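You operate a simulated robot arm through the tools that you are given. There is no shell and no other tool. Be economical: measure what you need, move in short steps, check, and stop when the job is done.

You run a simulated robot arm. Do the job below in one go: nothing can be reset, and whatever is moved stays where it is left.

TASK
Put one of the silver discs from the discs tray on the gold sheet. Then take the silver plaque and put it on top of the spotted box. Then pull the right top drawer open. Keep to this order.

The check looks at the end state, three seconds after you hand in, the way a careful person would. Anything else that was tipped, shoved, dropped, spilled or broken makes it a failure. Flat cloth is picked up by pressing the open fingertips on it (5 to 10 N) and closing them slowly along it; thin cloth reads only 2 to 8 mm in the jaws.

THE ROBOT
A 7-joint arm with a fingered hand on a trunk, on a base that drives. Base frame: it is fixed to the floor where the robot stands at the start and does not move with it; the origin is under the middle of the robot, x ahead of it, y to its left, z up; the surface under the hand at the start is at about z = 885. Units: mm, degrees, N and s.
With the tool pointing down near the work surface it reaches from about 260 to 700 mm from the robot's upright axis, wherever it stands. Its first joint turns from -166.0 to 166.0 degrees. Places, roughly: gold sheet (7x14x1 cm) [1300, -2900, 1000]; right top drawer [5700, 2200, 500]; silver disc (5x5x1 cm) [500, 300, 900]; silver plaque (11x6x3 cm) [4500, -4400, 800]; spotted box (16x11x10 cm) [5500, 0, 800]. Payload 4 kg.
Tool frame: the origin (TCP) lies between the finger pads and is the grasp point; the fingertips stand 26 mm ahead of it; z points along the fingers, y is the line along which they close. Largest opening 148 mm; the body of the gripper starts 73 mm behind the TCP. The gripper is a hand of 3 fingers: y runs from the thumb to the fingers, the wrist lies at [0, 0, -239] in the tool frame.
Orientation is that of the tool frame in the base frame, as a unit quaternion [x, y, z, w]. With the fingers straight down and closing along the base's y, the tool's x points along the base's -x, its y along +y and its z along -z.

THE INTERFACE
- The arm moves only by the tool drive_tool. Its argument "plan" is a list of rows, each an object of numbers (a shift or turn left out is 0): "x", "y", "z": the shift along the base's x, y, z in units of 50 mm (1.0 is 50 mm); "ax", "ay", "az": the turn, a rotation vector about the base's x, y, z in units of 4 degrees (1.0 is 4 degrees). In form: [{"x": .., "y": .., "z": .., "ax": .., "ay": .., "az": ..}, ...]. A call has 1 to 8 rows; each row shifts and turns the commanded pose from where the row before left it. A call with a number of a shift or a turn outside -1 to 1 is refused whole. A row lasts 0.2 s, in which the tool goes at most 50 mm and 8.6 degrees; a call with a longer step from one row to the next is refused whole. A pose out of reach is approached as far as the arm can. The call stops where the force on the tool passes 40 N (or 10 N more than at its start, if that is more) or the arm is blocked; 0.2 s more then pass. In this call time passes only in rows, and 0.2 s behind the last. The reply holds the time, the measured pose of the TCP, the force on the tool along the base axes, the opening and the grip force, in the units named above and with some noise, with the torque about the TCP (base axes, N m) and any sound that the robot's microphone picked up, and new pictures: "views" is both (left out), scene, wrist or none.
- Cameras (640 x 400 px; columns grow to the right, rows downward): "scene" is now at [25.8, 137.4, 1492.1]; the picture's right is [-0.16, -0.99, 0.00], its down [-0.63, 0.10, -0.77] and it looks along [0.76, -0.12, -0.64] (base axes); focal length 252 px, centre (320, 200). "wrist" rides on the gripper at [68, -39, -90] in the tool frame; the picture's right is [0.50, 0.87, 0.00], its down [-0.66, 0.38, -0.65] and it looks along [-0.57, 0.33, 0.76] (tool axes); focal length 222 px, centre (320, 200). There is no depth. A picture from a camera that has moved, and an enlarged one, comes with that camera's place and axes in the base frame and with its lens.
- lift_body(by): slides the trunk up (or, below 0, down) by that many mm; the arm and the scene camera ride with it, the base frame stays. It gives what a move gives, with no picture.
- roll_base(legs): drives the robot by 1 to 6 legs, each [ahead, left, turn to the left] in mm, mm and degrees, along the robot's own axes; the way and the turn of a leg run together, so that a leg with both is an arc; at most 1500 mm and 180 degrees a leg. The arm and the cameras ride along, it lands a little off, and it stops where it bumps. It gives what a move gives, and a new picture of the scene camera.
- move_fingers(finger1, finger2, thumb_bend): sets how far each is bent, from 0 (flat) to 100 (curled in); at 30 the hand is open as for a grip, at 70 the pads meet at the TCP. One left out holds its place. A second passes; each finger stops where it meets its share of the squeeze, and holds until it gets a number again. It is the only way to open and close the hand. It gives what a move gives, with no picture; readings hold the bend of each and the force on the fingers (four entries, about 0 where the hand has none), thumb and palm.
- aim_head(pan, tilt): turns the head with the scene camera to pan (to the left, within 155 degrees either way) and tilt (down, from -29 to 69), counted from straight ahead of the robot. It gives what a move gives, and a new picture of the scene camera.
- close_up(camera, box): a new picture of the part [left, top, right, bottom] of that camera's present view, enlarged. No time passes.
- finish_job(): hands the job in; it is judged then, once.

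Go step by step. Nothing tells you exact positions but the pictures and the camera data: compare them with the known pose of the tool, close in by small moves and look again before you grip or let go. The budget is 165 turns and 260 pictures, counting those below and the enlarged ones. Unless the task says otherwise, let go and move clear before handing in.

The tools are called after "Call:" as a command line: name --argument value ..., lists and objects as JSON in quotes. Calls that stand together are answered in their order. drive_tool: Moves the arm, as the interface text tells. Its arguments: {"type":"object","properties":{"plan":{"type":"array","items":{"type":"object","properties":{"x":{"type":"number"},"y":{"type":"number"},"z":{"type":"number"},"ax":{"type":"number"},"ay":{"type":"number"},"az":{"type":"number"}}}},"views":{"type":"string","enum":["both","scene","wrist","none"]}},"required":["plan"]} The other tools are called the same way: lift_body (by) slides the trunk up or down; move_fingers (finger1, finger2, thumb_bend) moves the fingers one by one; roll_base (legs) drives the base; aim_head (pan, tilt) turns the head that bears the scene camera; close_up (camera, box) takes an enlarged picture of a part of a camera's view; finish_job () hands the job in.

At the start:

```text
t: 0.0
eef_pos: [389.7, 68.4, 1138.0]
ee_rot: [0.0, 1.0, -0.001, 0.0]
force: [-0.1, 0.1, -0.9]
moment: [-0.01, -0.02, 0.03]
gripper_width: 147.8
grip_force: 0.0
shape: jaw
bend: [30.0, 30.0, 30.0]
finger forces: [0.0, 0.1, 0.0, 0.1, 0.0, 0.1]
trunk travel left (down, up): [-450.0, 140.0]
robot x, y, heading: [-1.6, 0.3, 0.1]
head pan, tilt: [-9.0, 39.6]
```

scene: 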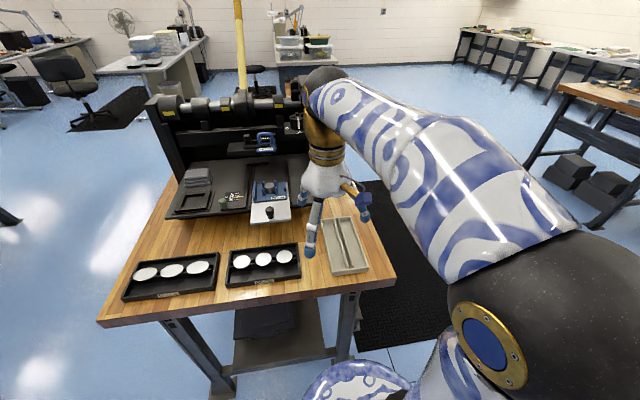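
wrist: 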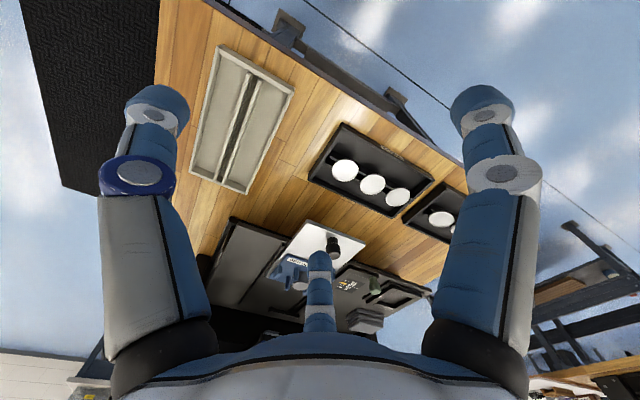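

I see a bench with two black trays of white/silver discs in front of the robot. I'll enlarge the trays to tell which is the discs tray.

Call:
close_up --camera "scene" --box '[100, 210, 320, 310]'

Call:
close_up --camera "wrist" --box '[180, 30, 480, 240]'

```text
2.91 times, centred on (210, 260) of scene
camera zoom: at [25.8, 137.4, 1492.1], right [-0.16, -0.99, 0.0], down [-0.63, 0.1, -0.77], along [0.76, -0.12, -0.64], focal length 733 px, centre (640, 26)
```

zoom: 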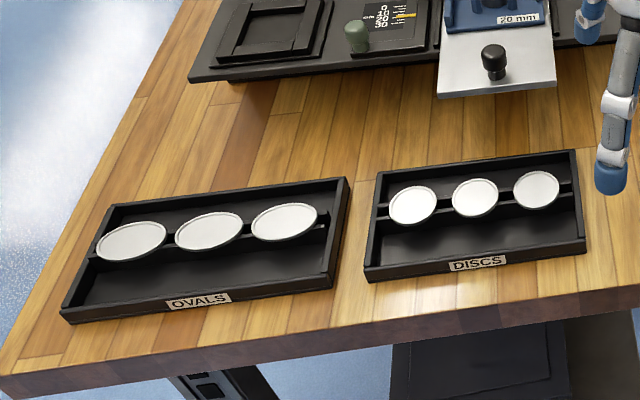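

```text
1.90 times, centred on (330, 135) of wrist
camera zoom: at [322.1, 28.8, 1227.3], right [-0.5, 0.87, 0.0], down [0.65, 0.38, 0.65], along [0.57, 0.33, -0.76], focal length 423 px, centre (301, 324)
```

zoom: 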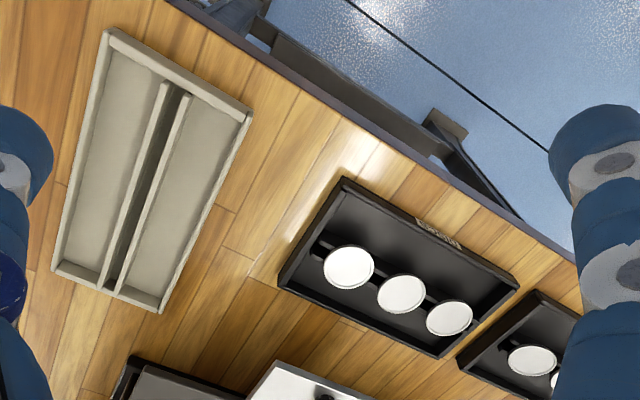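

The right tray is labelled DISCS. Its right-hand disc is at about (486, 168, 910). The hand has three fingers at 120°, which suits a centring grip, so I'll move above the disc for a closer look.

Call:
drive_tool --plan '[{"x": 0.64, "y": 0.66, "z": -0.3}, {"x": 0.64, "y": 0.67, "z": -0.3}, {"x": 0.64, "y": 0.67, "z": -0.5}, {"z": -0.7}]'

Call:
close_up --camera "scene" --box '[220, 230, 320, 295]'

```text
refused: row 3 steps farther than a row can; nothing moved
```

```text
6.15 times, centred on (270, 262) of scene
camera zoom: at [25.8, 137.4, 1492.1], right [-0.16, -0.99, 0.0], down [-0.63, 0.1, -0.77], along [0.76, -0.12, -0.64], focal length 1552 px, centre (628, -185)
```

zoom: 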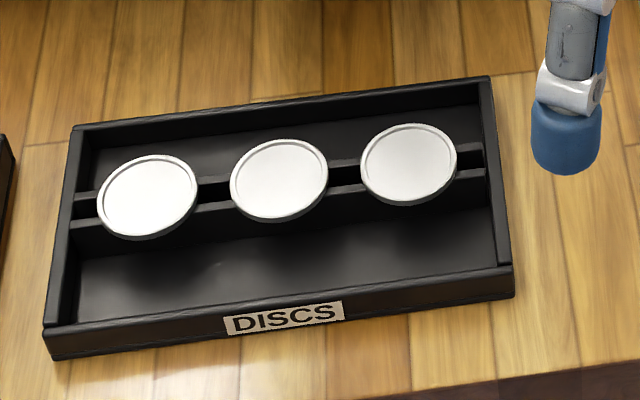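

The discs rest on two rails running along y, inside low walls. I'll move over the right disc and look from there.

Call:
drive_tool --plan '[{"x": 0.64, "y": 0.66, "z": -0.3}, {"x": 0.64, "y": 0.67, "z": -0.3}, {"x": 0.64, "y": 0.67, "z": -0.3}, {"z": -0.7}]'

Call:
move_fingers --finger1 48 --finger2 48 --thumb_bend 48

Call:
close_up --camera "wrist" --box '[0, 0, 640, 400]'

Call:
close_up --camera "scene" --box '[200, 180, 360, 300]'

```text
t: 1.0
eef_pos: [487.7, 167.6, 1059.3]
ee_rot: [0.0, 1.0, -0.001, 0.001]
force: [0.0, -0.3, -0.1]
moment: [-0.01, 0.03, -0.01]
gripper_width: 147.9
grip_force: 0.1
shape: jaw
bend: [30.0, 30.0, 30.0]
finger forces: [0.0, 0.0, 0.0, 0.0, 0.0, 0.0]
trunk travel left (down, up): [-450.0, 140.0]
robot x, y, heading: [-0.7, -1.1, 0.1]
head pan, tilt: [-9.0, 39.6]
camera scene: at [26.1, 137.6, 1492.1], right [-0.16, -0.99, 0.0], down [-0.63, 0.1, -0.77], along [0.76, -0.12, -0.64], focal length 252 px, centre (320, 200)
camera wrist: at [419.4, 128.7, 1148.1], right [-0.5, 0.87, 0.0], down [0.65, 0.38, 0.65], along [0.57, 0.33, -0.76], focal length 222 px, centre (320, 200)
```

scene: 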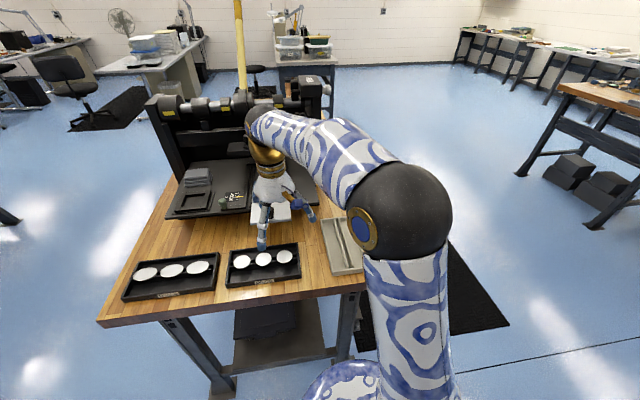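
wrist: 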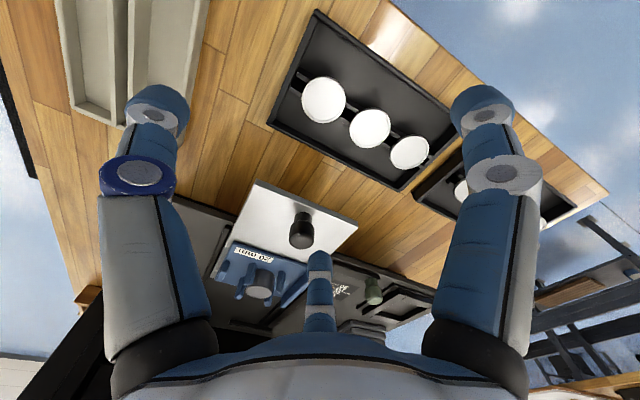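

```text
t: 2.0
eef_pos: [486.8, 167.9, 1059.4]
ee_rot: [0.0, 1.0, -0.002, 0.001]
force: [1.3, -0.1, -1.2]
moment: [0.03, 0.0, -0.03]
gripper_width: 69.4
grip_force: 0.1
shape: fingers
bend: [48.0, 48.0, 48.0]
finger forces: [0.0, 0.0, 0.0, 0.0, 0.0, 0.1]
trunk travel left (down, up): [-450.0, 140.0]
robot x, y, heading: [3.3, -1.6, 0.0]
head pan, tilt: [-9.0, 39.6]
```

```text
1.00 times, centred on (320, 200) of wrist (not enlarged: the box is as wide or as high as the picture)
camera zoom: at [418.9, 128.5, 1148.6], right [-0.5, 0.87, 0.0], down [0.65, 0.38, 0.65], along [0.57, 0.33, -0.76], focal length 222 px, centre (320, 200)
```

zoom: 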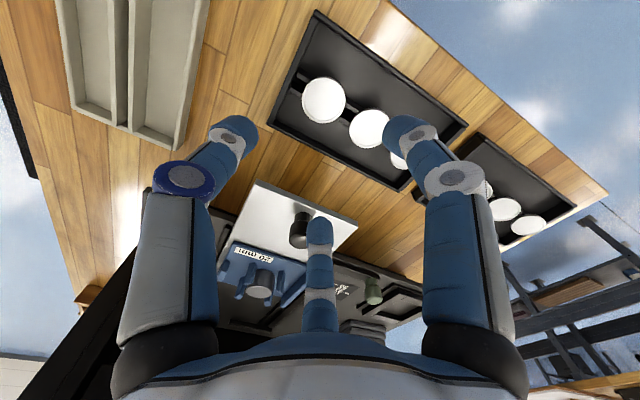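

```text
3.33 times, centred on (280, 240) of scene
camera zoom: at [25.9, 137.5, 1492.1], right [-0.16, -0.99, 0.0], down [-0.63, 0.1, -0.77], along [0.76, -0.12, -0.64], focal length 840 px, centre (453, 67)
```

zoom: 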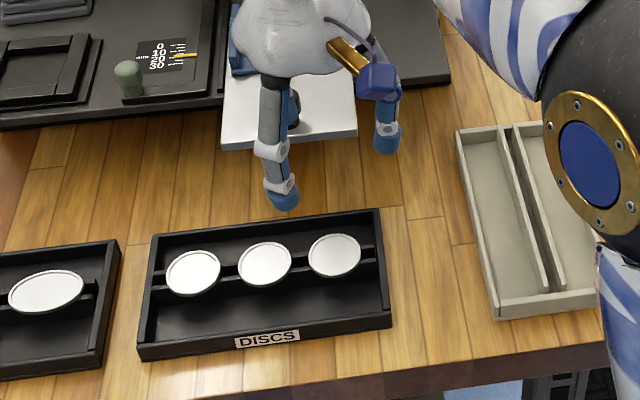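

The disc is at about (480, 168, 915). I'll descend partway and look again.

Call:
drive_tool --plan '[{"z": -0.9, "x": -0.1}, {"z": -0.9}]'

Call:
close_up --camera "scene" --box '[220, 210, 320, 290]'

```text
t: 2.6
eef_pos: [482.1, 168.2, 969.1]
ee_rot: [0.0, 1.0, 0.0, 0.0]
force: [-0.6, -0.2, 0.3]
moment: [0.03, 0.03, -0.01]
gripper_width: 69.2
grip_force: 0.1
shape: fingers
bend: [48.0, 48.0, 48.0]
finger forces: [0.0, 0.0, 0.0, 0.0, 0.0, 0.0]
trunk travel left (down, up): [-450.0, 140.0]
robot x, y, heading: [0.9, -2.9, -0.0]
head pan, tilt: [-9.0, 39.6]
camera scene: at [26.0, 137.5, 1492.1], right [-0.16, -0.99, 0.0], down [-0.63, 0.1, -0.77], along [0.76, -0.12, -0.64], focal length 252 px, centre (320, 200)
camera wrist: at [412.9, 128.7, 1058.6], right [-0.5, 0.87, 0.0], down [0.65, 0.38, 0.65], along [0.57, 0.33, -0.76], focal length 222 px, centre (320, 200)
```

scene: 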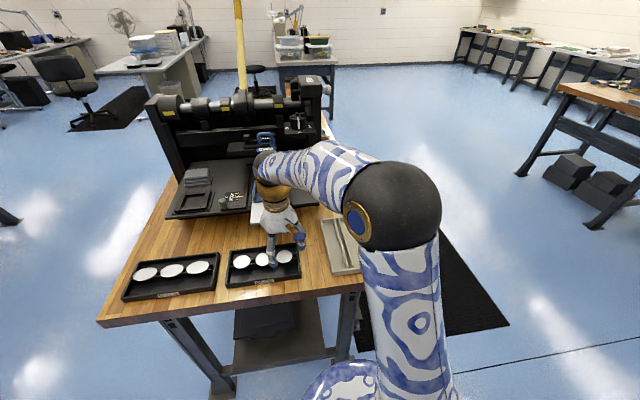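
wrist: 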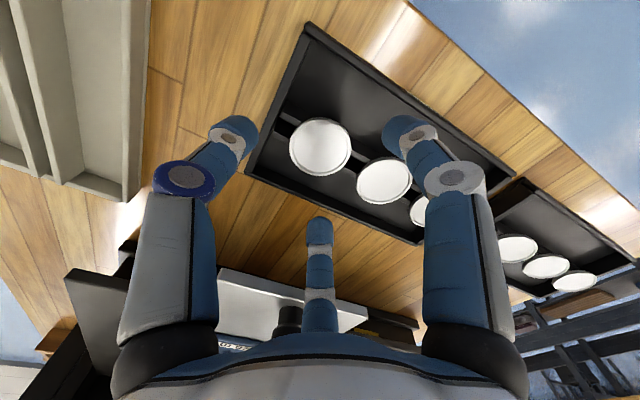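

```text
5.00 times, centred on (270, 250) of scene
camera zoom: at [26.0, 137.5, 1492.1], right [-0.16, -0.99, 0.0], down [-0.63, 0.1, -0.77], along [0.76, -0.12, -0.64], focal length 1261 px, centre (570, -50)
```

zoom: 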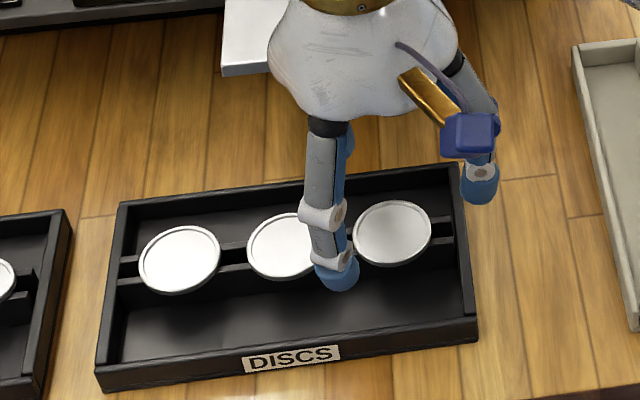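

The disc top looks to be near z≈908, with the rails close under it and walls about 20 mm high. I'll narrow the fingers, tilt slightly so the thumb (on the rail side) stays higher, and go down a bit.

Call:
move_fingers --finger1 49 --finger2 49 --thumb_bend 51

Call:
drive_tool --plan '[{"ax": -1, "y": 0.05}, {"ax": -1, "y": 0.05}, {"z": -0.4}]'

Call:
close_up --camera "scene" --box '[220, 210, 320, 290]'

```text
t: 3.6
eef_pos: [480.7, 168.4, 970.3]
ee_rot: [0.0, 1.0, -0.001, 0.001]
force: [-0.8, -0.1, -0.1]
moment: [0.0, -0.03, 0.01]
gripper_width: 62.6
grip_force: 0.2
shape: fingers
bend: [49.0, 49.0, 51.0]
finger forces: [0.2, 0.0, 0.0, 0.0, 0.0, 0.1]
trunk travel left (down, up): [-450.0, 140.0]
robot x, y, heading: [2.3, 2.1, -0.2]
head pan, tilt: [-9.0, 39.6]
```

```text
t: 4.4
eef_pos: [479.6, 173.1, 949.1]
ee_rot: [0.002, 0.997, -0.071, 0.0]
force: [-0.9, 0.3, -0.4]
moment: [0.01, -0.01, 0.04]
gripper_width: 62.6
grip_force: 0.1
shape: fingers
bend: [49.0, 49.0, 51.0]
finger forces: [0.1, 0.1, 0.0, 0.0, 0.0, 0.0]
trunk travel left (down, up): [-450.0, 140.0]
robot x, y, heading: [-1.0, 2.1, -0.1]
head pan, tilt: [-9.0, 39.6]
camera scene: at [25.8, 137.6, 1492.1], right [-0.16, -0.99, 0.0], down [-0.63, 0.1, -0.77], along [0.76, -0.12, -0.64], focal length 252 px, centre (320, 200)
camera wrist: at [412.3, 146.5, 1043.6], right [-0.5, 0.86, -0.12], down [0.66, 0.47, 0.59], along [0.57, 0.22, -0.79], focal length 222 px, centre (320, 200)
```

scene: 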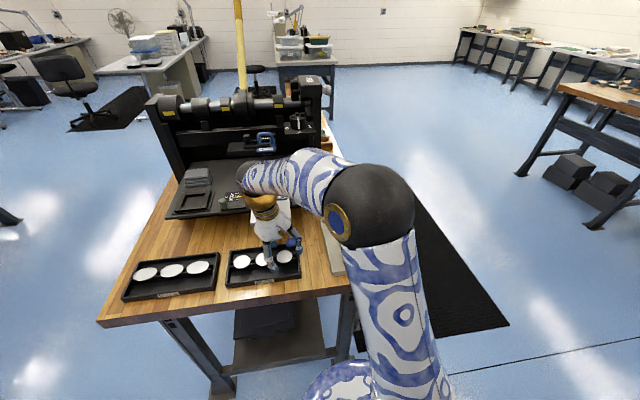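
wrist: 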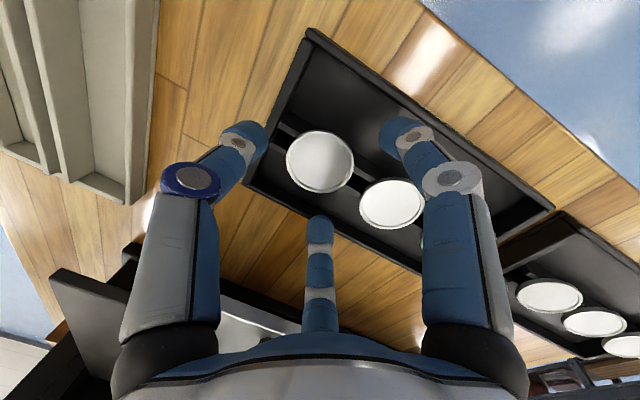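

```text
5.00 times, centred on (270, 250) of scene
camera zoom: at [25.8, 137.6, 1492.1], right [-0.16, -0.99, 0.0], down [-0.63, 0.1, -0.77], along [0.76, -0.12, -0.64], focal length 1261 px, centre (570, -50)
```

zoom: 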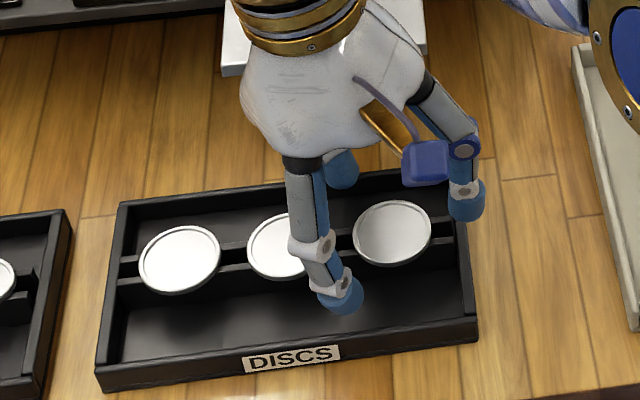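

The disc is centred in the fingers, at (480, 168). The thumb is near the tray's end wall, so I'm checking the wall and rail heights against the disc.

Call:
close_up --camera "wrist" --box '[220, 90, 440, 230]'

Call:
close_up --camera "scene" --box '[222, 242, 262, 292]'

```text
2.86 times, centred on (330, 160) of wrist
camera zoom: at [412.3, 146.5, 1043.6], right [-0.5, 0.86, -0.12], down [0.66, 0.47, 0.59], along [0.57, 0.22, -0.79], focal length 635 px, centre (291, 314)
```

zoom: 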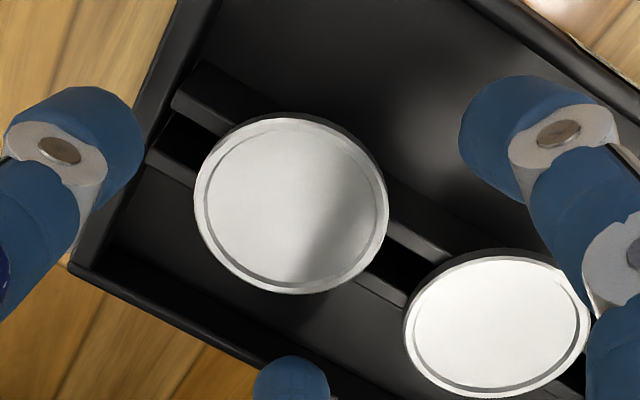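

```text
8.00 times, centred on (242, 267) of scene
camera zoom: at [25.8, 137.6, 1492.1], right [-0.16, -0.99, 0.0], down [-0.63, 0.1, -0.77], along [0.76, -0.12, -0.64], focal length 2017 px, centre (944, -336)
```

zoom: 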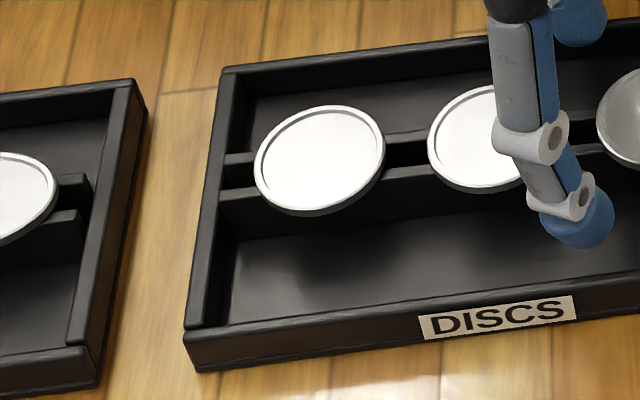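

The rail tops are about flush with the wall top, so only the thumb's lower edge has to stay above that level. I'll reduce the tilt to 4° and lower slightly.

Call:
drive_tool --plan '[{"ax": 1, "y": -0.04}, {"z": -0.16}]'

Call:
close_up --camera "scene" --box '[260, 230, 310, 290]'

Call:
close_up --camera "wrist" --box '[220, 90, 440, 230]'

```text
t: 5.0
eef_pos: [480.3, 169.7, 942.5]
ee_rot: [0.0, 0.999, -0.036, -0.001]
force: [-0.2, -0.2, 0.6]
moment: [0.0, 0.04, 0.01]
gripper_width: 62.8
grip_force: 0.0
shape: fingers
bend: [49.0, 49.0, 51.0]
finger forces: [0.0, 0.0, 0.0, 0.0, 0.0, 0.1]
trunk travel left (down, up): [-450.0, 140.0]
robot x, y, heading: [-1.4, 2.6, 0.1]
head pan, tilt: [-9.0, 39.6]
camera scene: at [25.9, 137.4, 1492.1], right [-0.16, -0.99, 0.0], down [-0.63, 0.1, -0.77], along [0.76, -0.12, -0.64], focal length 252 px, centre (320, 200)
camera wrist: at [412.2, 137.9, 1032.8], right [-0.5, 0.86, -0.06], down [0.65, 0.42, 0.63], along [0.57, 0.27, -0.78], focal length 222 px, centre (320, 200)
```

scene: 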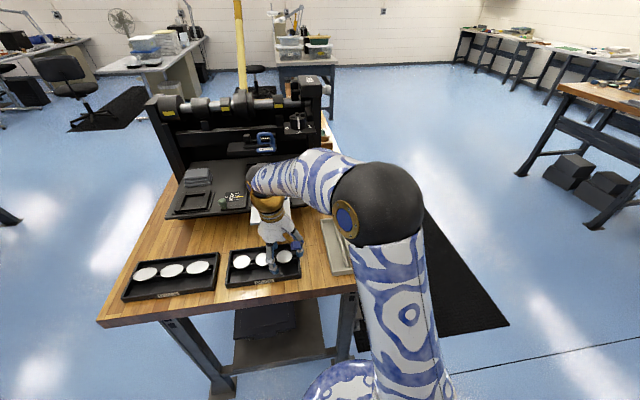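
wrist: 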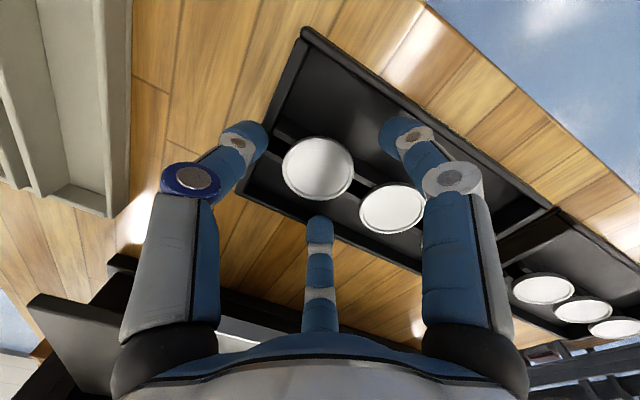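

```text
6.67 times, centred on (285, 260) of scene
camera zoom: at [25.9, 137.4, 1492.1], right [-0.16, -0.99, 0.0], down [-0.63, 0.1, -0.77], along [0.76, -0.12, -0.64], focal length 1681 px, centre (553, -200)
```

zoom: 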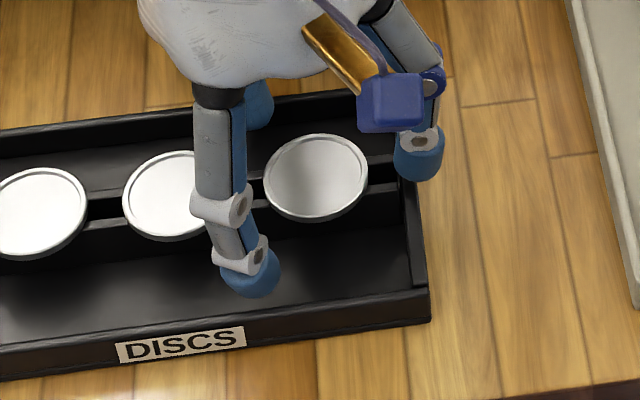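

```text
2.86 times, centred on (330, 160) of wrist
camera zoom: at [412.2, 137.9, 1032.8], right [-0.5, 0.86, -0.06], down [0.65, 0.42, 0.63], along [0.57, 0.27, -0.78], focal length 635 px, centre (291, 314)
```

zoom: 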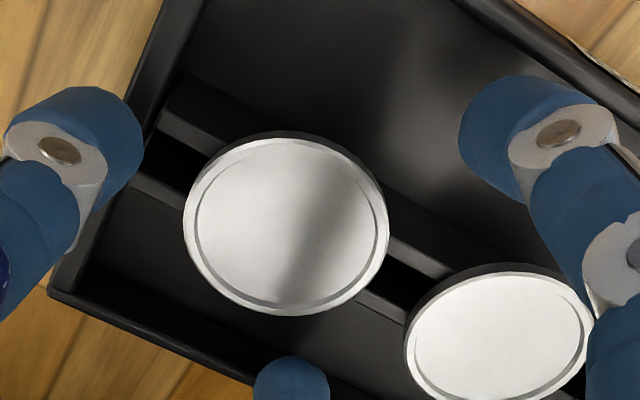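

Alignment looks good. I'll descend in small steps and watch the force.

Call:
drive_tool --plan '[{"z": -0.1}]' --views "none"

Call:
drive_tool --plan '[{"z": -0.06}]' --views "wrist"

Call:
close_up --camera "scene" --box '[260, 230, 310, 290]'

```text
t: 5.4
eef_pos: [481.3, 170.4, 935.4]
ee_rot: [0.0, 0.999, -0.037, 0.001]
force: [-1.0, -0.2, 1.7]
moment: [-0.05, -0.02, -0.01]
gripper_width: 62.7
grip_force: 0.5
shape: fingers
bend: [49.0, 49.0, 51.0]
finger forces: [0.0, 0.0, 0.0, 0.1, 1.7, 0.0]
trunk travel left (down, up): [-450.0, 140.0]
robot x, y, heading: [-1.2, 2.7, -0.0]
head pan, tilt: [-9.0, 39.6]
```

```text
t: 5.8
eef_pos: [480.6, 170.5, 934.3]
ee_rot: [0.0, 0.999, -0.034, 0.002]
force: [-0.7, 0.4, 16.4]
moment: [-0.7, -0.01, -0.03]
gripper_width: 62.5
grip_force: 8.5
shape: fingers
bend: [49.0, 49.0, 50.0]
finger forces: [0.0, 0.0, 0.1, 0.1, 16.3, 0.1]
trunk travel left (down, up): [-450.0, 140.0]
robot x, y, heading: [1.7, 3.0, -0.0]
head pan, tilt: [-9.0, 39.6]
camera wrist: at [412.2, 137.5, 1025.7], right [-0.5, 0.86, -0.06], down [0.65, 0.42, 0.63], along [0.57, 0.27, -0.78], focal length 222 px, centre (320, 200)
```

wrist: 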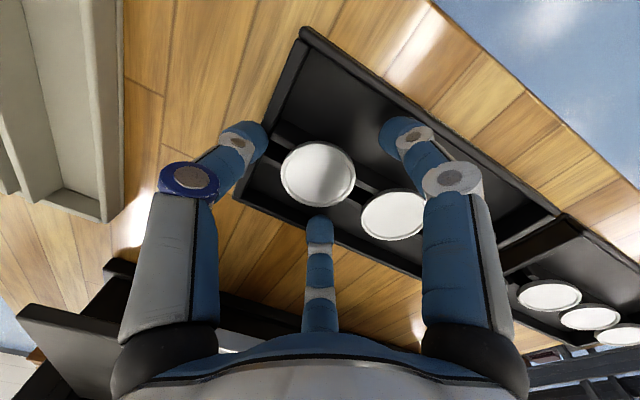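

```text
6.67 times, centred on (285, 260) of scene
camera zoom: at [24.6, 137.2, 1492.5], right [-0.16, -0.99, 0.0], down [-0.63, 0.1, -0.77], along [0.76, -0.12, -0.64], focal length 1681 px, centre (553, -200)
```

zoom: 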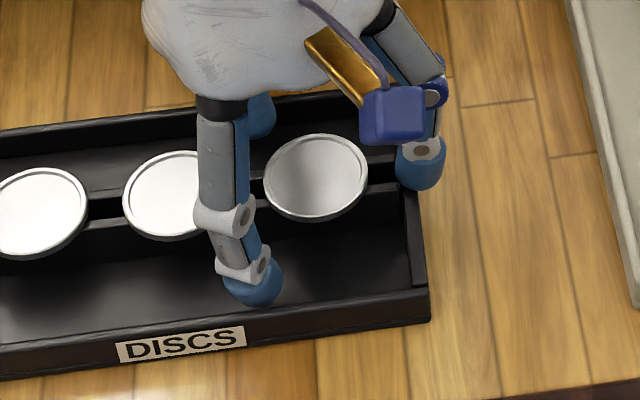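

The thumb is touching the wall top at TCP z≈935. I'll lift a hair off it and start closing gently, so the thumb moves in over the wall.

Call:
drive_tool --plan '[{"z": 0.08}]' --views "none"

Call:
move_fingers --finger1 52 --finger2 52 --thumb_bend 54

Call:
close_up --camera "scene" --box '[260, 230, 310, 290]'

Call:
close_up --camera "wrist" --box '[220, 90, 440, 230]'

```text
t: 6.2
eef_pos: [480.7, 170.5, 935.1]
ee_rot: [0.0, 0.999, -0.036, 0.0]
force: [-0.7, 0.3, 2.0]
moment: [-0.11, 0.0, -0.04]
gripper_width: 62.5
grip_force: 1.1
shape: fingers
bend: [49.0, 49.0, 51.0]
finger forces: [0.0, 0.0, 0.0, 0.0, 2.0, 0.1]
trunk travel left (down, up): [-450.0, 140.0]
robot x, y, heading: [-0.8, -2.5, 0.1]
head pan, tilt: [-9.0, 39.6]
```

```text
t: 7.2
eef_pos: [481.5, 171.0, 938.0]
ee_rot: [0.0, 0.999, -0.037, 0.001]
force: [0.1, -1.7, 1.1]
moment: [-0.08, 0.01, 0.01]
gripper_width: 55.1
grip_force: 1.1
shape: fingers
bend: [52.0, 52.0, 53.0]
finger forces: [0.1, 0.1, 0.0, 0.1, 2.2, 0.0]
trunk travel left (down, up): [-450.0, 140.0]
robot x, y, heading: [2.9, -0.2, -0.0]
head pan, tilt: [-9.0, 39.6]
```

```text
6.67 times, centred on (285, 260) of scene
camera zoom: at [25.8, 137.3, 1492.1], right [-0.16, -0.99, 0.0], down [-0.63, 0.1, -0.77], along [0.76, -0.12, -0.64], focal length 1681 px, centre (553, -200)
```

zoom: 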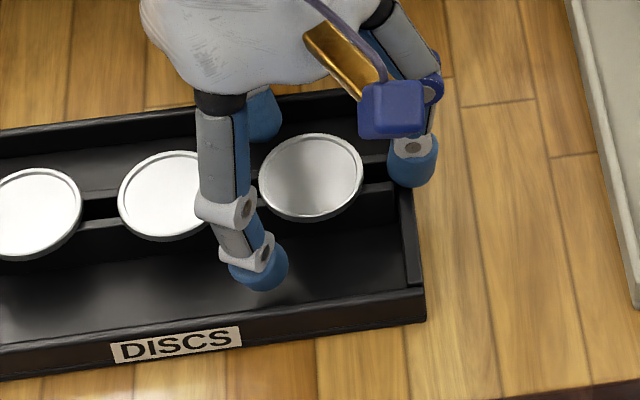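

```text
2.86 times, centred on (330, 160) of wrist
camera zoom: at [413.1, 137.8, 1028.3], right [-0.5, 0.86, -0.06], down [0.65, 0.42, 0.63], along [0.57, 0.27, -0.78], focal length 635 px, centre (291, 314)
```

zoom: 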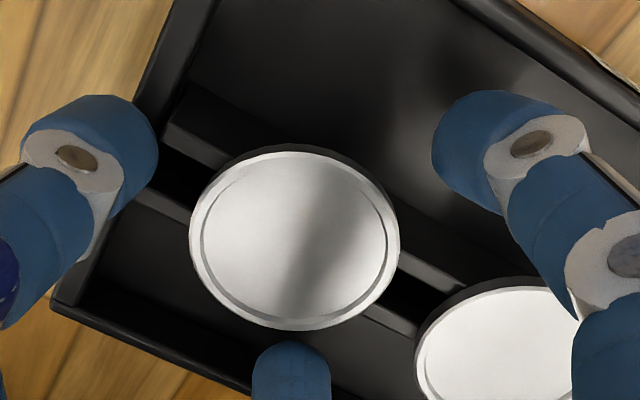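

The thumb caught the wall and the tray shifted 2–3 mm in y. I'll lift clear before closing any further.

Call:
drive_tool --plan '[{"z": 0.2}]' --views "none"

Call:
close_up --camera "scene" --box '[220, 210, 320, 290]'

Call:
close_up --camera "wrist" --box '[200, 60, 440, 230]'

```text
t: 7.6
eef_pos: [481.1, 171.5, 947.0]
ee_rot: [0.0, 0.999, -0.035, 0.001]
force: [-0.5, 0.2, -0.2]
moment: [-0.02, -0.01, -0.01]
gripper_width: 53.0
grip_force: 0.1
shape: fingers
bend: [52.0, 52.0, 54.0]
finger forces: [0.1, 0.0, 0.0, 0.0, 0.1, 0.0]
trunk travel left (down, up): [-450.0, 140.0]
robot x, y, heading: [-1.0, -0.0, 0.0]
head pan, tilt: [-9.0, 39.6]
```

```text
5.00 times, centred on (270, 250) of scene
camera zoom: at [25.9, 137.5, 1492.1], right [-0.16, -0.99, 0.0], down [-0.63, 0.1, -0.77], along [0.76, -0.12, -0.64], focal length 1261 px, centre (570, -50)
```

zoom: 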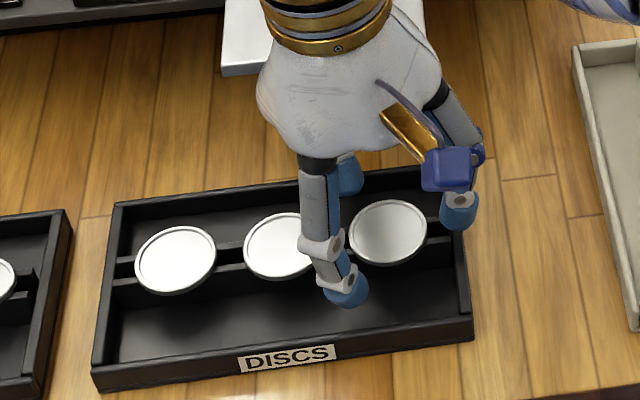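

```text
2.35 times, centred on (320, 145) of wrist
camera zoom: at [412.7, 138.3, 1037.9], right [-0.5, 0.86, -0.06], down [0.65, 0.42, 0.63], along [0.57, 0.27, -0.78], focal length 523 px, centre (320, 329)
```

zoom: 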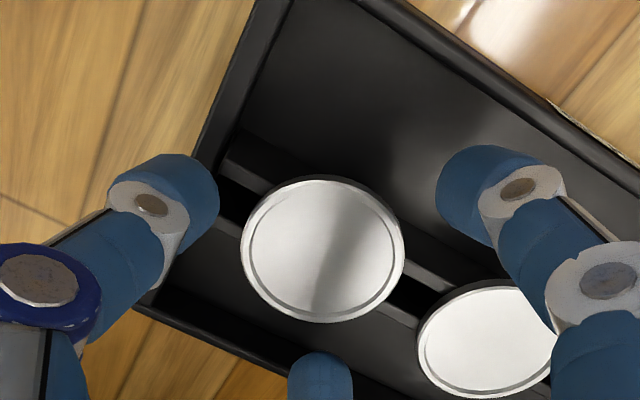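

The tray moved only about 2 mm and the disc is now near (482, 170). Instead of using the thumb over the wall, I'll pinch the disc along x with the two fingers and keep the thumb out of the way. That means lifting, shifting the hand to −y, and looking again.

Call:
drive_tool --plan '[{"z": 0.4}, {"y": -0.38}]' --views "none"

Call:
move_fingers --finger1 45 --finger2 45 --thumb_bend 20

Call:
drive_tool --plan '[{"z": -0.3}]' --views "wrist"

Call:
close_up --camera "scene" --box '[220, 210, 320, 290]'

```text
t: 8.2
eef_pos: [480.6, 153.1, 966.3]
ee_rot: [-0.001, 0.999, -0.035, 0.001]
force: [-0.2, -0.3, 0.3]
moment: [-0.05, -0.03, 0.03]
gripper_width: 52.7
grip_force: 0.1
shape: fingers
bend: [52.0, 52.0, 54.0]
finger forces: [0.1, 0.0, 0.0, 0.0, 0.0, 0.0]
trunk travel left (down, up): [-450.0, 140.0]
robot x, y, heading: [-1.6, 1.6, 0.0]
head pan, tilt: [-9.0, 39.6]
```

```text
t: 9.2
eef_pos: [481.1, 152.6, 965.5]
ee_rot: [0.0, 0.999, -0.036, 0.001]
force: [0.5, 0.2, -1.0]
moment: [-0.01, -0.01, 0.01]
gripper_width: 114.3
grip_force: 0.1
shape: fingers
bend: [45.0, 45.0, 20.0]
finger forces: [0.0, 0.0, 0.0, 0.0, 0.1, 0.0]
trunk travel left (down, up): [-450.0, 140.0]
robot x, y, heading: [0.6, 0.2, 0.0]
head pan, tilt: [-9.0, 39.6]
```

```text
t: 9.6
eef_pos: [480.7, 153.7, 952.2]
ee_rot: [0.0, 0.999, -0.036, 0.002]
force: [0.1, -0.3, 0.1]
moment: [0.03, -0.01, -0.01]
gripper_width: 114.4
grip_force: 0.1
shape: fingers
bend: [45.0, 45.0, 20.0]
finger forces: [0.1, 0.1, 0.0, 0.0, 0.0, 0.0]
trunk travel left (down, up): [-450.0, 140.0]
robot x, y, heading: [0.1, -4.5, 0.1]
head pan, tilt: [-9.0, 39.6]
camera wrist: at [412.6, 120.3, 1042.9], right [-0.5, 0.86, -0.06], down [0.65, 0.42, 0.63], along [0.57, 0.27, -0.78], focal length 222 px, centre (320, 200)
```

wrist: 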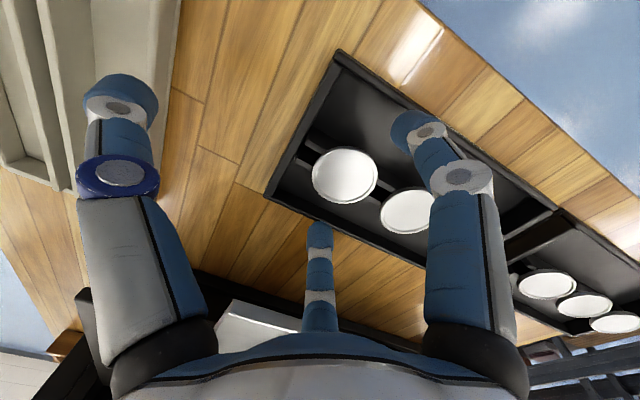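

```text
5.00 times, centred on (270, 250) of scene
camera zoom: at [25.9, 137.5, 1492.1], right [-0.16, -0.99, 0.0], down [-0.63, 0.1, -0.77], along [0.76, -0.12, -0.64], focal length 1261 px, centre (570, -50)
```

zoom: 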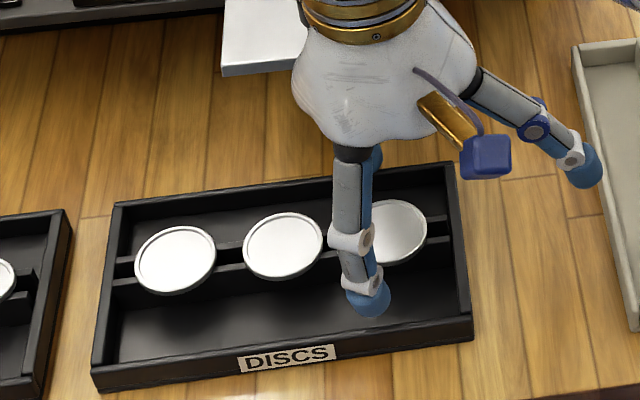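

The thumb is close to the grey tray, so I'll bring it in a little. I'll also shift the hand 6 mm to −y so the fingers straddle the disc's centre line, then descend.

Call:
move_fingers --thumb_bend 28

Call:
drive_tool --plan '[{"y": -0.12, "x": 0.02}, {"z": -0.2}, {"z": -0.14}]' --views "wrist"

Call:
close_up --camera "scene" --box '[240, 220, 320, 284]'

Call:
close_up --camera "wrist" --box '[260, 90, 480, 260]'

```text
t: 10.6
eef_pos: [479.8, 152.6, 952.3]
ee_rot: [0.0, 0.999, -0.036, 0.001]
force: [0.0, 0.2, 0.2]
moment: [0.01, 0.01, 0.01]
gripper_width: 105.9
grip_force: 0.0
shape: fingers
bend: [45.0, 45.0, 28.0]
finger forces: [0.1, 0.0, 0.0, 0.0, 0.0, 0.1]
trunk travel left (down, up): [-450.0, 140.0]
robot x, y, heading: [0.1, -2.5, 0.2]
head pan, tilt: [-9.0, 39.6]
```

```text
t: 11.6
eef_pos: [482.4, 148.1, 940.4]
ee_rot: [0.001, 0.999, -0.033, 0.007]
force: [-2.7, 0.2, 23.6]
moment: [0.64, -1.13, 0.09]
gripper_width: 106.0
grip_force: 12.1
shape: fingers
bend: [45.0, 44.0, 28.0]
finger forces: [0.1, 24.2, 0.0, 0.0, 0.1, 0.0]
trunk travel left (down, up): [-450.0, 140.0]
robot x, y, heading: [2.2, -1.4, 0.1]
head pan, tilt: [-9.0, 39.6]
stopped in row 3: the force on the tool passed its limit at 42 N (the readings are from after the stop); the commanded pose is now the measured one
camera wrist: at [413.3, 114.6, 1030.0], right [-0.5, 0.86, -0.06], down [0.65, 0.42, 0.64], along [0.58, 0.28, -0.77], focal length 222 px, centre (320, 200)
```

wrist: 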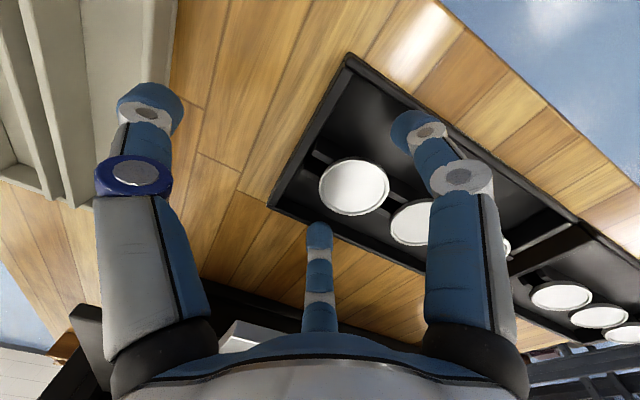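

```text
6.25 times, centred on (280, 252) of scene
camera zoom: at [23.3, 136.9, 1492.3], right [-0.16, -0.99, 0.0], down [-0.63, 0.1, -0.77], along [0.76, -0.12, -0.64], focal length 1576 px, centre (570, -125)
```

zoom: 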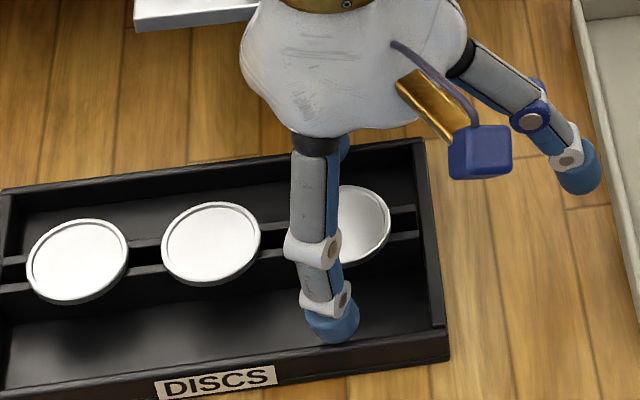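

```text
2.35 times, centred on (370, 175) of wrist
camera zoom: at [413.3, 114.6, 1030.0], right [-0.5, 0.86, -0.06], down [0.65, 0.42, 0.64], along [0.58, 0.28, -0.77], focal length 523 px, centre (202, 259)
```

zoom: 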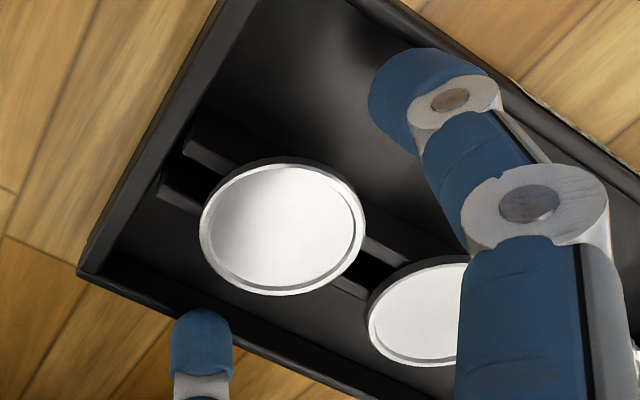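

The far (+x) finger is touching the far wall's top, so I must lift. Fitting everything together: with the hand yawed +30°, the two fingers fit diagonally around the disc, clear of the walls, rails and neighbouring disc, and the thumb stays outside the tray. I'll lift, turn and reposition.

Call:
drive_tool --plan '[{"z": 0.6}, {"az": 1, "x": 0.03, "y": 0.02}, {"az": 1, "x": 0.03, "y": 0.02}, {"az": 1, "x": 0.03, "y": 0.02}, {"az": 1, "x": 0.03, "y": 0.02}, {"az": 1, "x": 0.03, "y": 0.02}, {"az": 1, "x": 0.03, "y": 0.02}, {"az": 1.5, "y": 0.02}]' --views "none"

Call:
move_fingers --finger1 49 --finger2 49 --thumb_bend 26

Call:
close_up --camera "wrist" --box '[0, 0, 640, 400]'

Call:
close_up --camera "scene" --box '[240, 220, 320, 284]'

```text
refused: 1.5 is not a number from -1 to 1
```

```text
t: 12.6
eef_pos: [483.8, 149.1, 938.6]
ee_rot: [0.001, 0.999, -0.031, 0.009]
force: [-0.1, 0.6, 22.5]
moment: [0.6, -1.1, 0.08]
gripper_width: 102.6
grip_force: 11.4
shape: fingers
bend: [49.0, 45.0, 26.0]
finger forces: [0.0, 22.1, 0.0, 0.0, 0.0, 0.0]
trunk travel left (down, up): [-450.0, 140.0]
robot x, y, heading: [-0.4, 1.5, 0.0]
head pan, tilt: [-9.0, 39.6]
stopped: the force on the tool passed its limit at 40 N (the readings are from after the stop); the commanded pose is now the measured one
```

```text
1.00 times, centred on (320, 200) of wrist (not enlarged: the box is as wide or as high as the picture)
camera zoom: at [414.2, 115.2, 1030.0], right [-0.5, 0.86, -0.06], down [0.64, 0.42, 0.64], along [0.58, 0.28, -0.77], focal length 222 px, centre (320, 200)
```

zoom: 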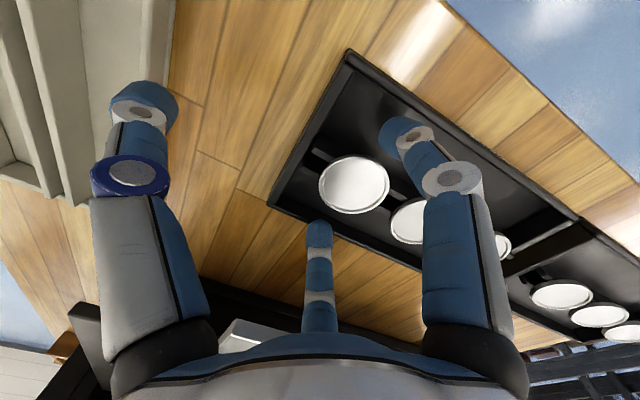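

```text
6.25 times, centred on (280, 252) of scene
camera zoom: at [24.0, 137.2, 1491.8], right [-0.16, -0.99, 0.0], down [-0.63, 0.1, -0.77], along [0.76, -0.12, -0.64], focal length 1576 px, centre (570, -125)
```

zoom: 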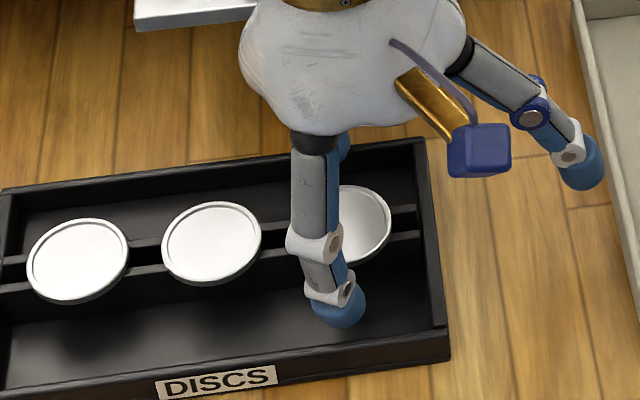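

The turn was refused, so the finger is still resting on the wall; the tray hasn't moved. I'll lift straight up and then turn within the limits.

Call:
drive_tool --plan '[{"z": 0.6}, {"az": 1, "x": 0.03, "y": 0.02}, {"az": 1, "x": 0.03, "y": 0.02}, {"az": 1, "x": 0.03, "y": 0.02}, {"az": 1, "x": 0.03, "y": 0.02}, {"az": 1, "x": 0.02, "y": 0.02}, {"az": 1, "y": 0.02}, {"az": 1, "y": 0.02}]' --views "none"

Call:
move_fingers --finger1 49 --finger2 49 --thumb_bend 26

Call:
close_up --camera "wrist" --box '[0, 0, 640, 400]'

Call:
close_up --camera "scene" --box '[240, 220, 320, 284]'

```text
t: 14.3
eef_pos: [488.9, 153.9, 967.2]
ee_rot: [-0.243, 0.969, -0.031, 0.013]
force: [0.0, 0.6, 0.0]
moment: [0.03, -0.01, 0.01]
gripper_width: 102.9
grip_force: 0.1
shape: fingers
bend: [49.0, 49.0, 26.0]
finger forces: [0.0, 0.0, 0.2, 0.0, 0.1, 0.1]
trunk travel left (down, up): [-450.0, 140.0]
robot x, y, heading: [-4.7, -2.1, 0.0]
head pan, tilt: [-9.0, 39.6]
```

```text
t: 15.3
eef_pos: [490.7, 154.0, 968.4]
ee_rot: [-0.242, 0.97, -0.032, 0.013]
force: [0.3, 0.6, 0.5]
moment: [-0.02, 0.01, 0.05]
gripper_width: 102.5
grip_force: 0.1
shape: fingers
bend: [49.0, 49.0, 26.0]
finger forces: [0.0, 0.0, 0.0, 0.0, 0.0, 0.1]
trunk travel left (down, up): [-450.0, 140.0]
robot x, y, heading: [-2.7, -2.2, -0.1]
head pan, tilt: [-9.0, 39.6]
```

```text
1.00 times, centred on (320, 200) of wrist (not enlarged: the box is as wide or as high as the picture)
camera zoom: at [444.6, 92.9, 1058.4], right [-0.85, 0.53, -0.06], down [0.37, 0.68, 0.63], along [0.38, 0.51, -0.77], focal length 222 px, centre (320, 200)
```

zoom: 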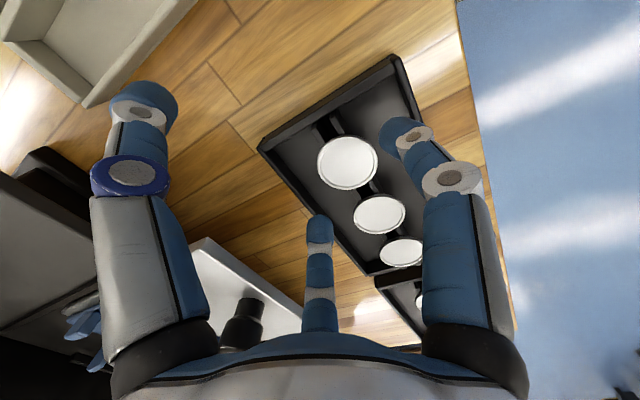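

```text
6.25 times, centred on (280, 252) of scene
camera zoom: at [25.7, 137.5, 1492.1], right [-0.16, -0.99, 0.0], down [-0.63, 0.1, -0.77], along [0.76, -0.12, -0.64], focal length 1576 px, centre (570, -125)
```

zoom: 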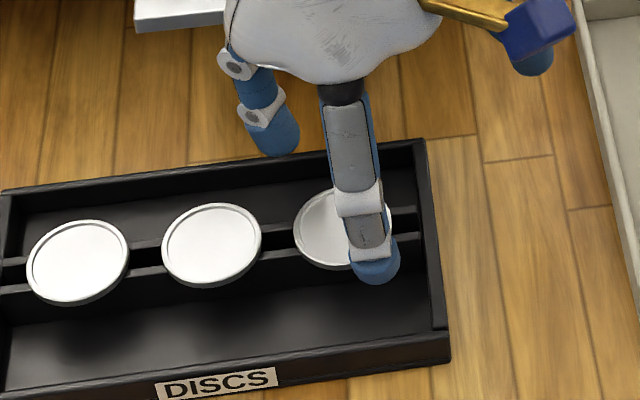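

The fingers straddle the disc diagonally, but slightly too wide. I'll bend them to 51 and descend to just above the wall level for a check.

Call:
move_fingers --finger1 51 --finger2 51

Call:
drive_tool --plan '[{"z": -0.4}]' --views "wrist"

Call:
close_up --camera "wrist" --box '[250, 80, 450, 260]'

Call:
close_up --camera "scene" --box '[250, 225, 310, 273]'

```text
t: 16.4
eef_pos: [490.2, 153.0, 968.2]
ee_rot: [-0.242, 0.97, -0.032, 0.013]
force: [0.2, -0.5, -0.1]
moment: [0.01, 0.01, -0.02]
gripper_width: 99.8
grip_force: 0.1
shape: fingers
bend: [51.0, 51.0, 26.0]
finger forces: [0.1, 0.0, 0.0, 0.0, 0.1, 0.1]
trunk travel left (down, up): [-450.0, 140.0]
robot x, y, heading: [-0.0, -1.5, 0.2]
head pan, tilt: [-9.0, 39.6]
```

```text
t: 16.8
eef_pos: [491.3, 155.3, 948.7]
ee_rot: [-0.242, 0.97, -0.031, 0.014]
force: [0.3, -0.1, 1.6]
moment: [-0.03, -0.01, -0.02]
gripper_width: 100.0
grip_force: 0.1
shape: fingers
bend: [51.0, 51.0, 26.0]
finger forces: [0.1, 0.0, 0.0, 0.0, 0.0, 0.1]
trunk travel left (down, up): [-450.0, 140.0]
robot x, y, heading: [-0.1, 2.1, -0.2]
head pan, tilt: [-9.0, 39.6]
camera wrist: at [444.6, 93.0, 1039.9], right [-0.85, 0.53, -0.06], down [0.37, 0.68, 0.63], along [0.38, 0.51, -0.77], focal length 222 px, centre (320, 200)
```

wrist: 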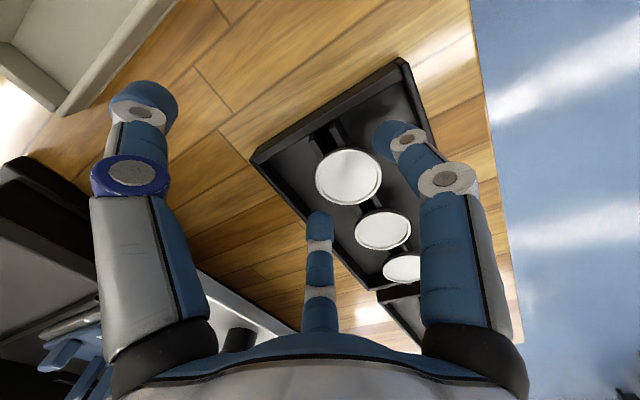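

```text
2.22 times, centred on (350, 170) of wrist
camera zoom: at [444.6, 93.0, 1039.9], right [-0.85, 0.53, -0.06], down [0.37, 0.68, 0.63], along [0.38, 0.51, -0.77], focal length 494 px, centre (253, 267)
```

zoom: 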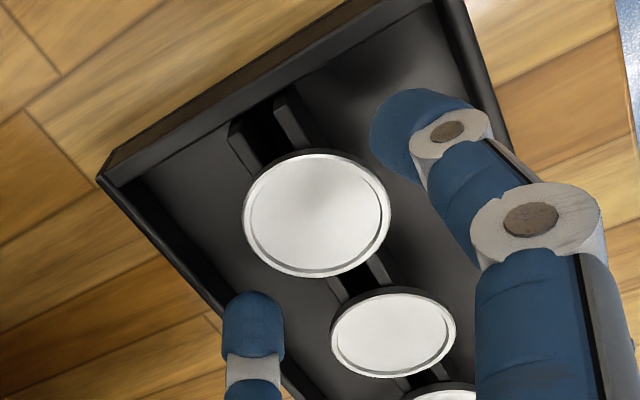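

```text
8.33 times, centred on (280, 249) of scene
camera zoom: at [25.7, 137.5, 1492.1], right [-0.16, -0.99, 0.0], down [-0.63, 0.1, -0.77], along [0.76, -0.12, -0.64], focal length 2101 px, centre (653, -208)
```

zoom: 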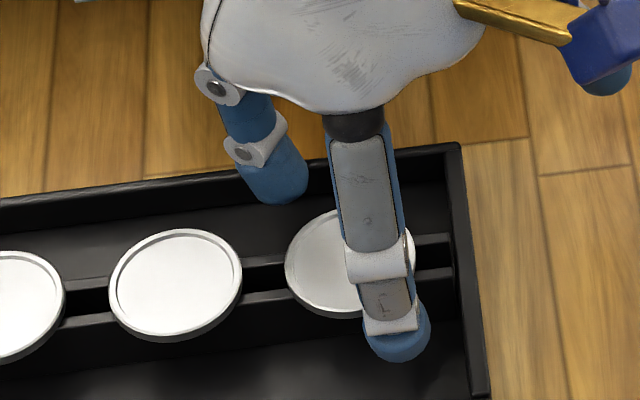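

Both fingertips look to be inside the walls. I'll descend in small steps and check the force.

Call:
drive_tool --plan '[{"z": -0.14}]' --views "none"

Call:
drive_tool --plan '[{"z": -0.08}]' --views "none"

Call:
close_up --camera "scene" --box '[250, 225, 310, 273]'

Call:
close_up --camera "wrist" --box '[250, 80, 450, 260]'

```text
t: 17.1
eef_pos: [490.0, 154.6, 941.6]
ee_rot: [-0.242, 0.97, -0.032, 0.013]
force: [-0.1, 0.4, 0.3]
moment: [-0.01, 0.0, 0.04]
gripper_width: 99.5
grip_force: 0.1
shape: fingers
bend: [51.0, 51.0, 26.0]
finger forces: [0.0, 0.1, 0.1, 0.0, 0.0, 0.0]
trunk travel left (down, up): [-450.0, 140.0]
robot x, y, heading: [1.1, 3.8, -0.0]
head pan, tilt: [-9.0, 39.6]
```

```text
t: 17.6
eef_pos: [488.7, 154.2, 935.6]
ee_rot: [-0.241, 0.97, -0.032, 0.013]
force: [0.0, -0.1, 0.0]
moment: [0.0, -0.01, 0.01]
gripper_width: 99.8
grip_force: 0.1
shape: fingers
bend: [51.0, 51.0, 26.0]
finger forces: [0.0, 0.1, 0.0, 0.1, 0.1, 0.0]
trunk travel left (down, up): [-450.0, 140.0]
robot x, y, heading: [-1.1, 2.2, 0.2]
head pan, tilt: [-9.0, 39.6]
```

```text
8.33 times, centred on (280, 249) of scene
camera zoom: at [25.7, 137.5, 1492.1], right [-0.16, -0.99, 0.0], down [-0.63, 0.1, -0.77], along [0.76, -0.12, -0.64], focal length 2101 px, centre (653, -208)
```

zoom: 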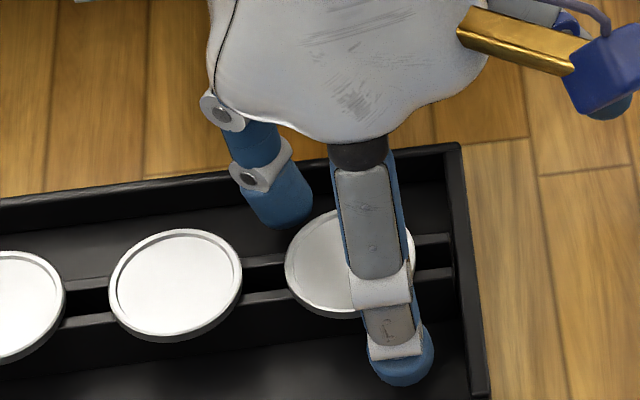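

```text
2.22 times, centred on (350, 170) of wrist
camera zoom: at [444.1, 92.8, 1027.9], right [-0.85, 0.53, -0.06], down [0.37, 0.68, 0.63], along [0.38, 0.51, -0.77], focal length 494 px, centre (253, 267)
```

zoom: 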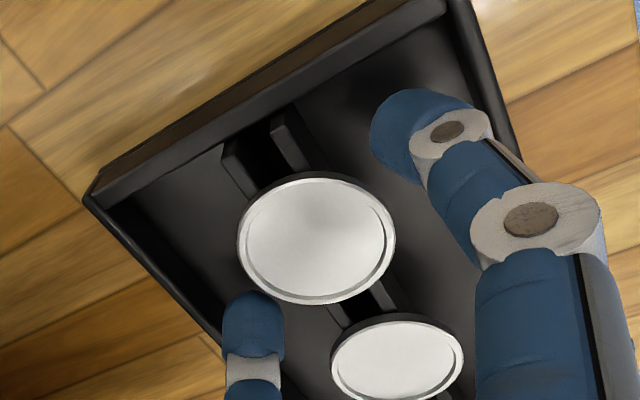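

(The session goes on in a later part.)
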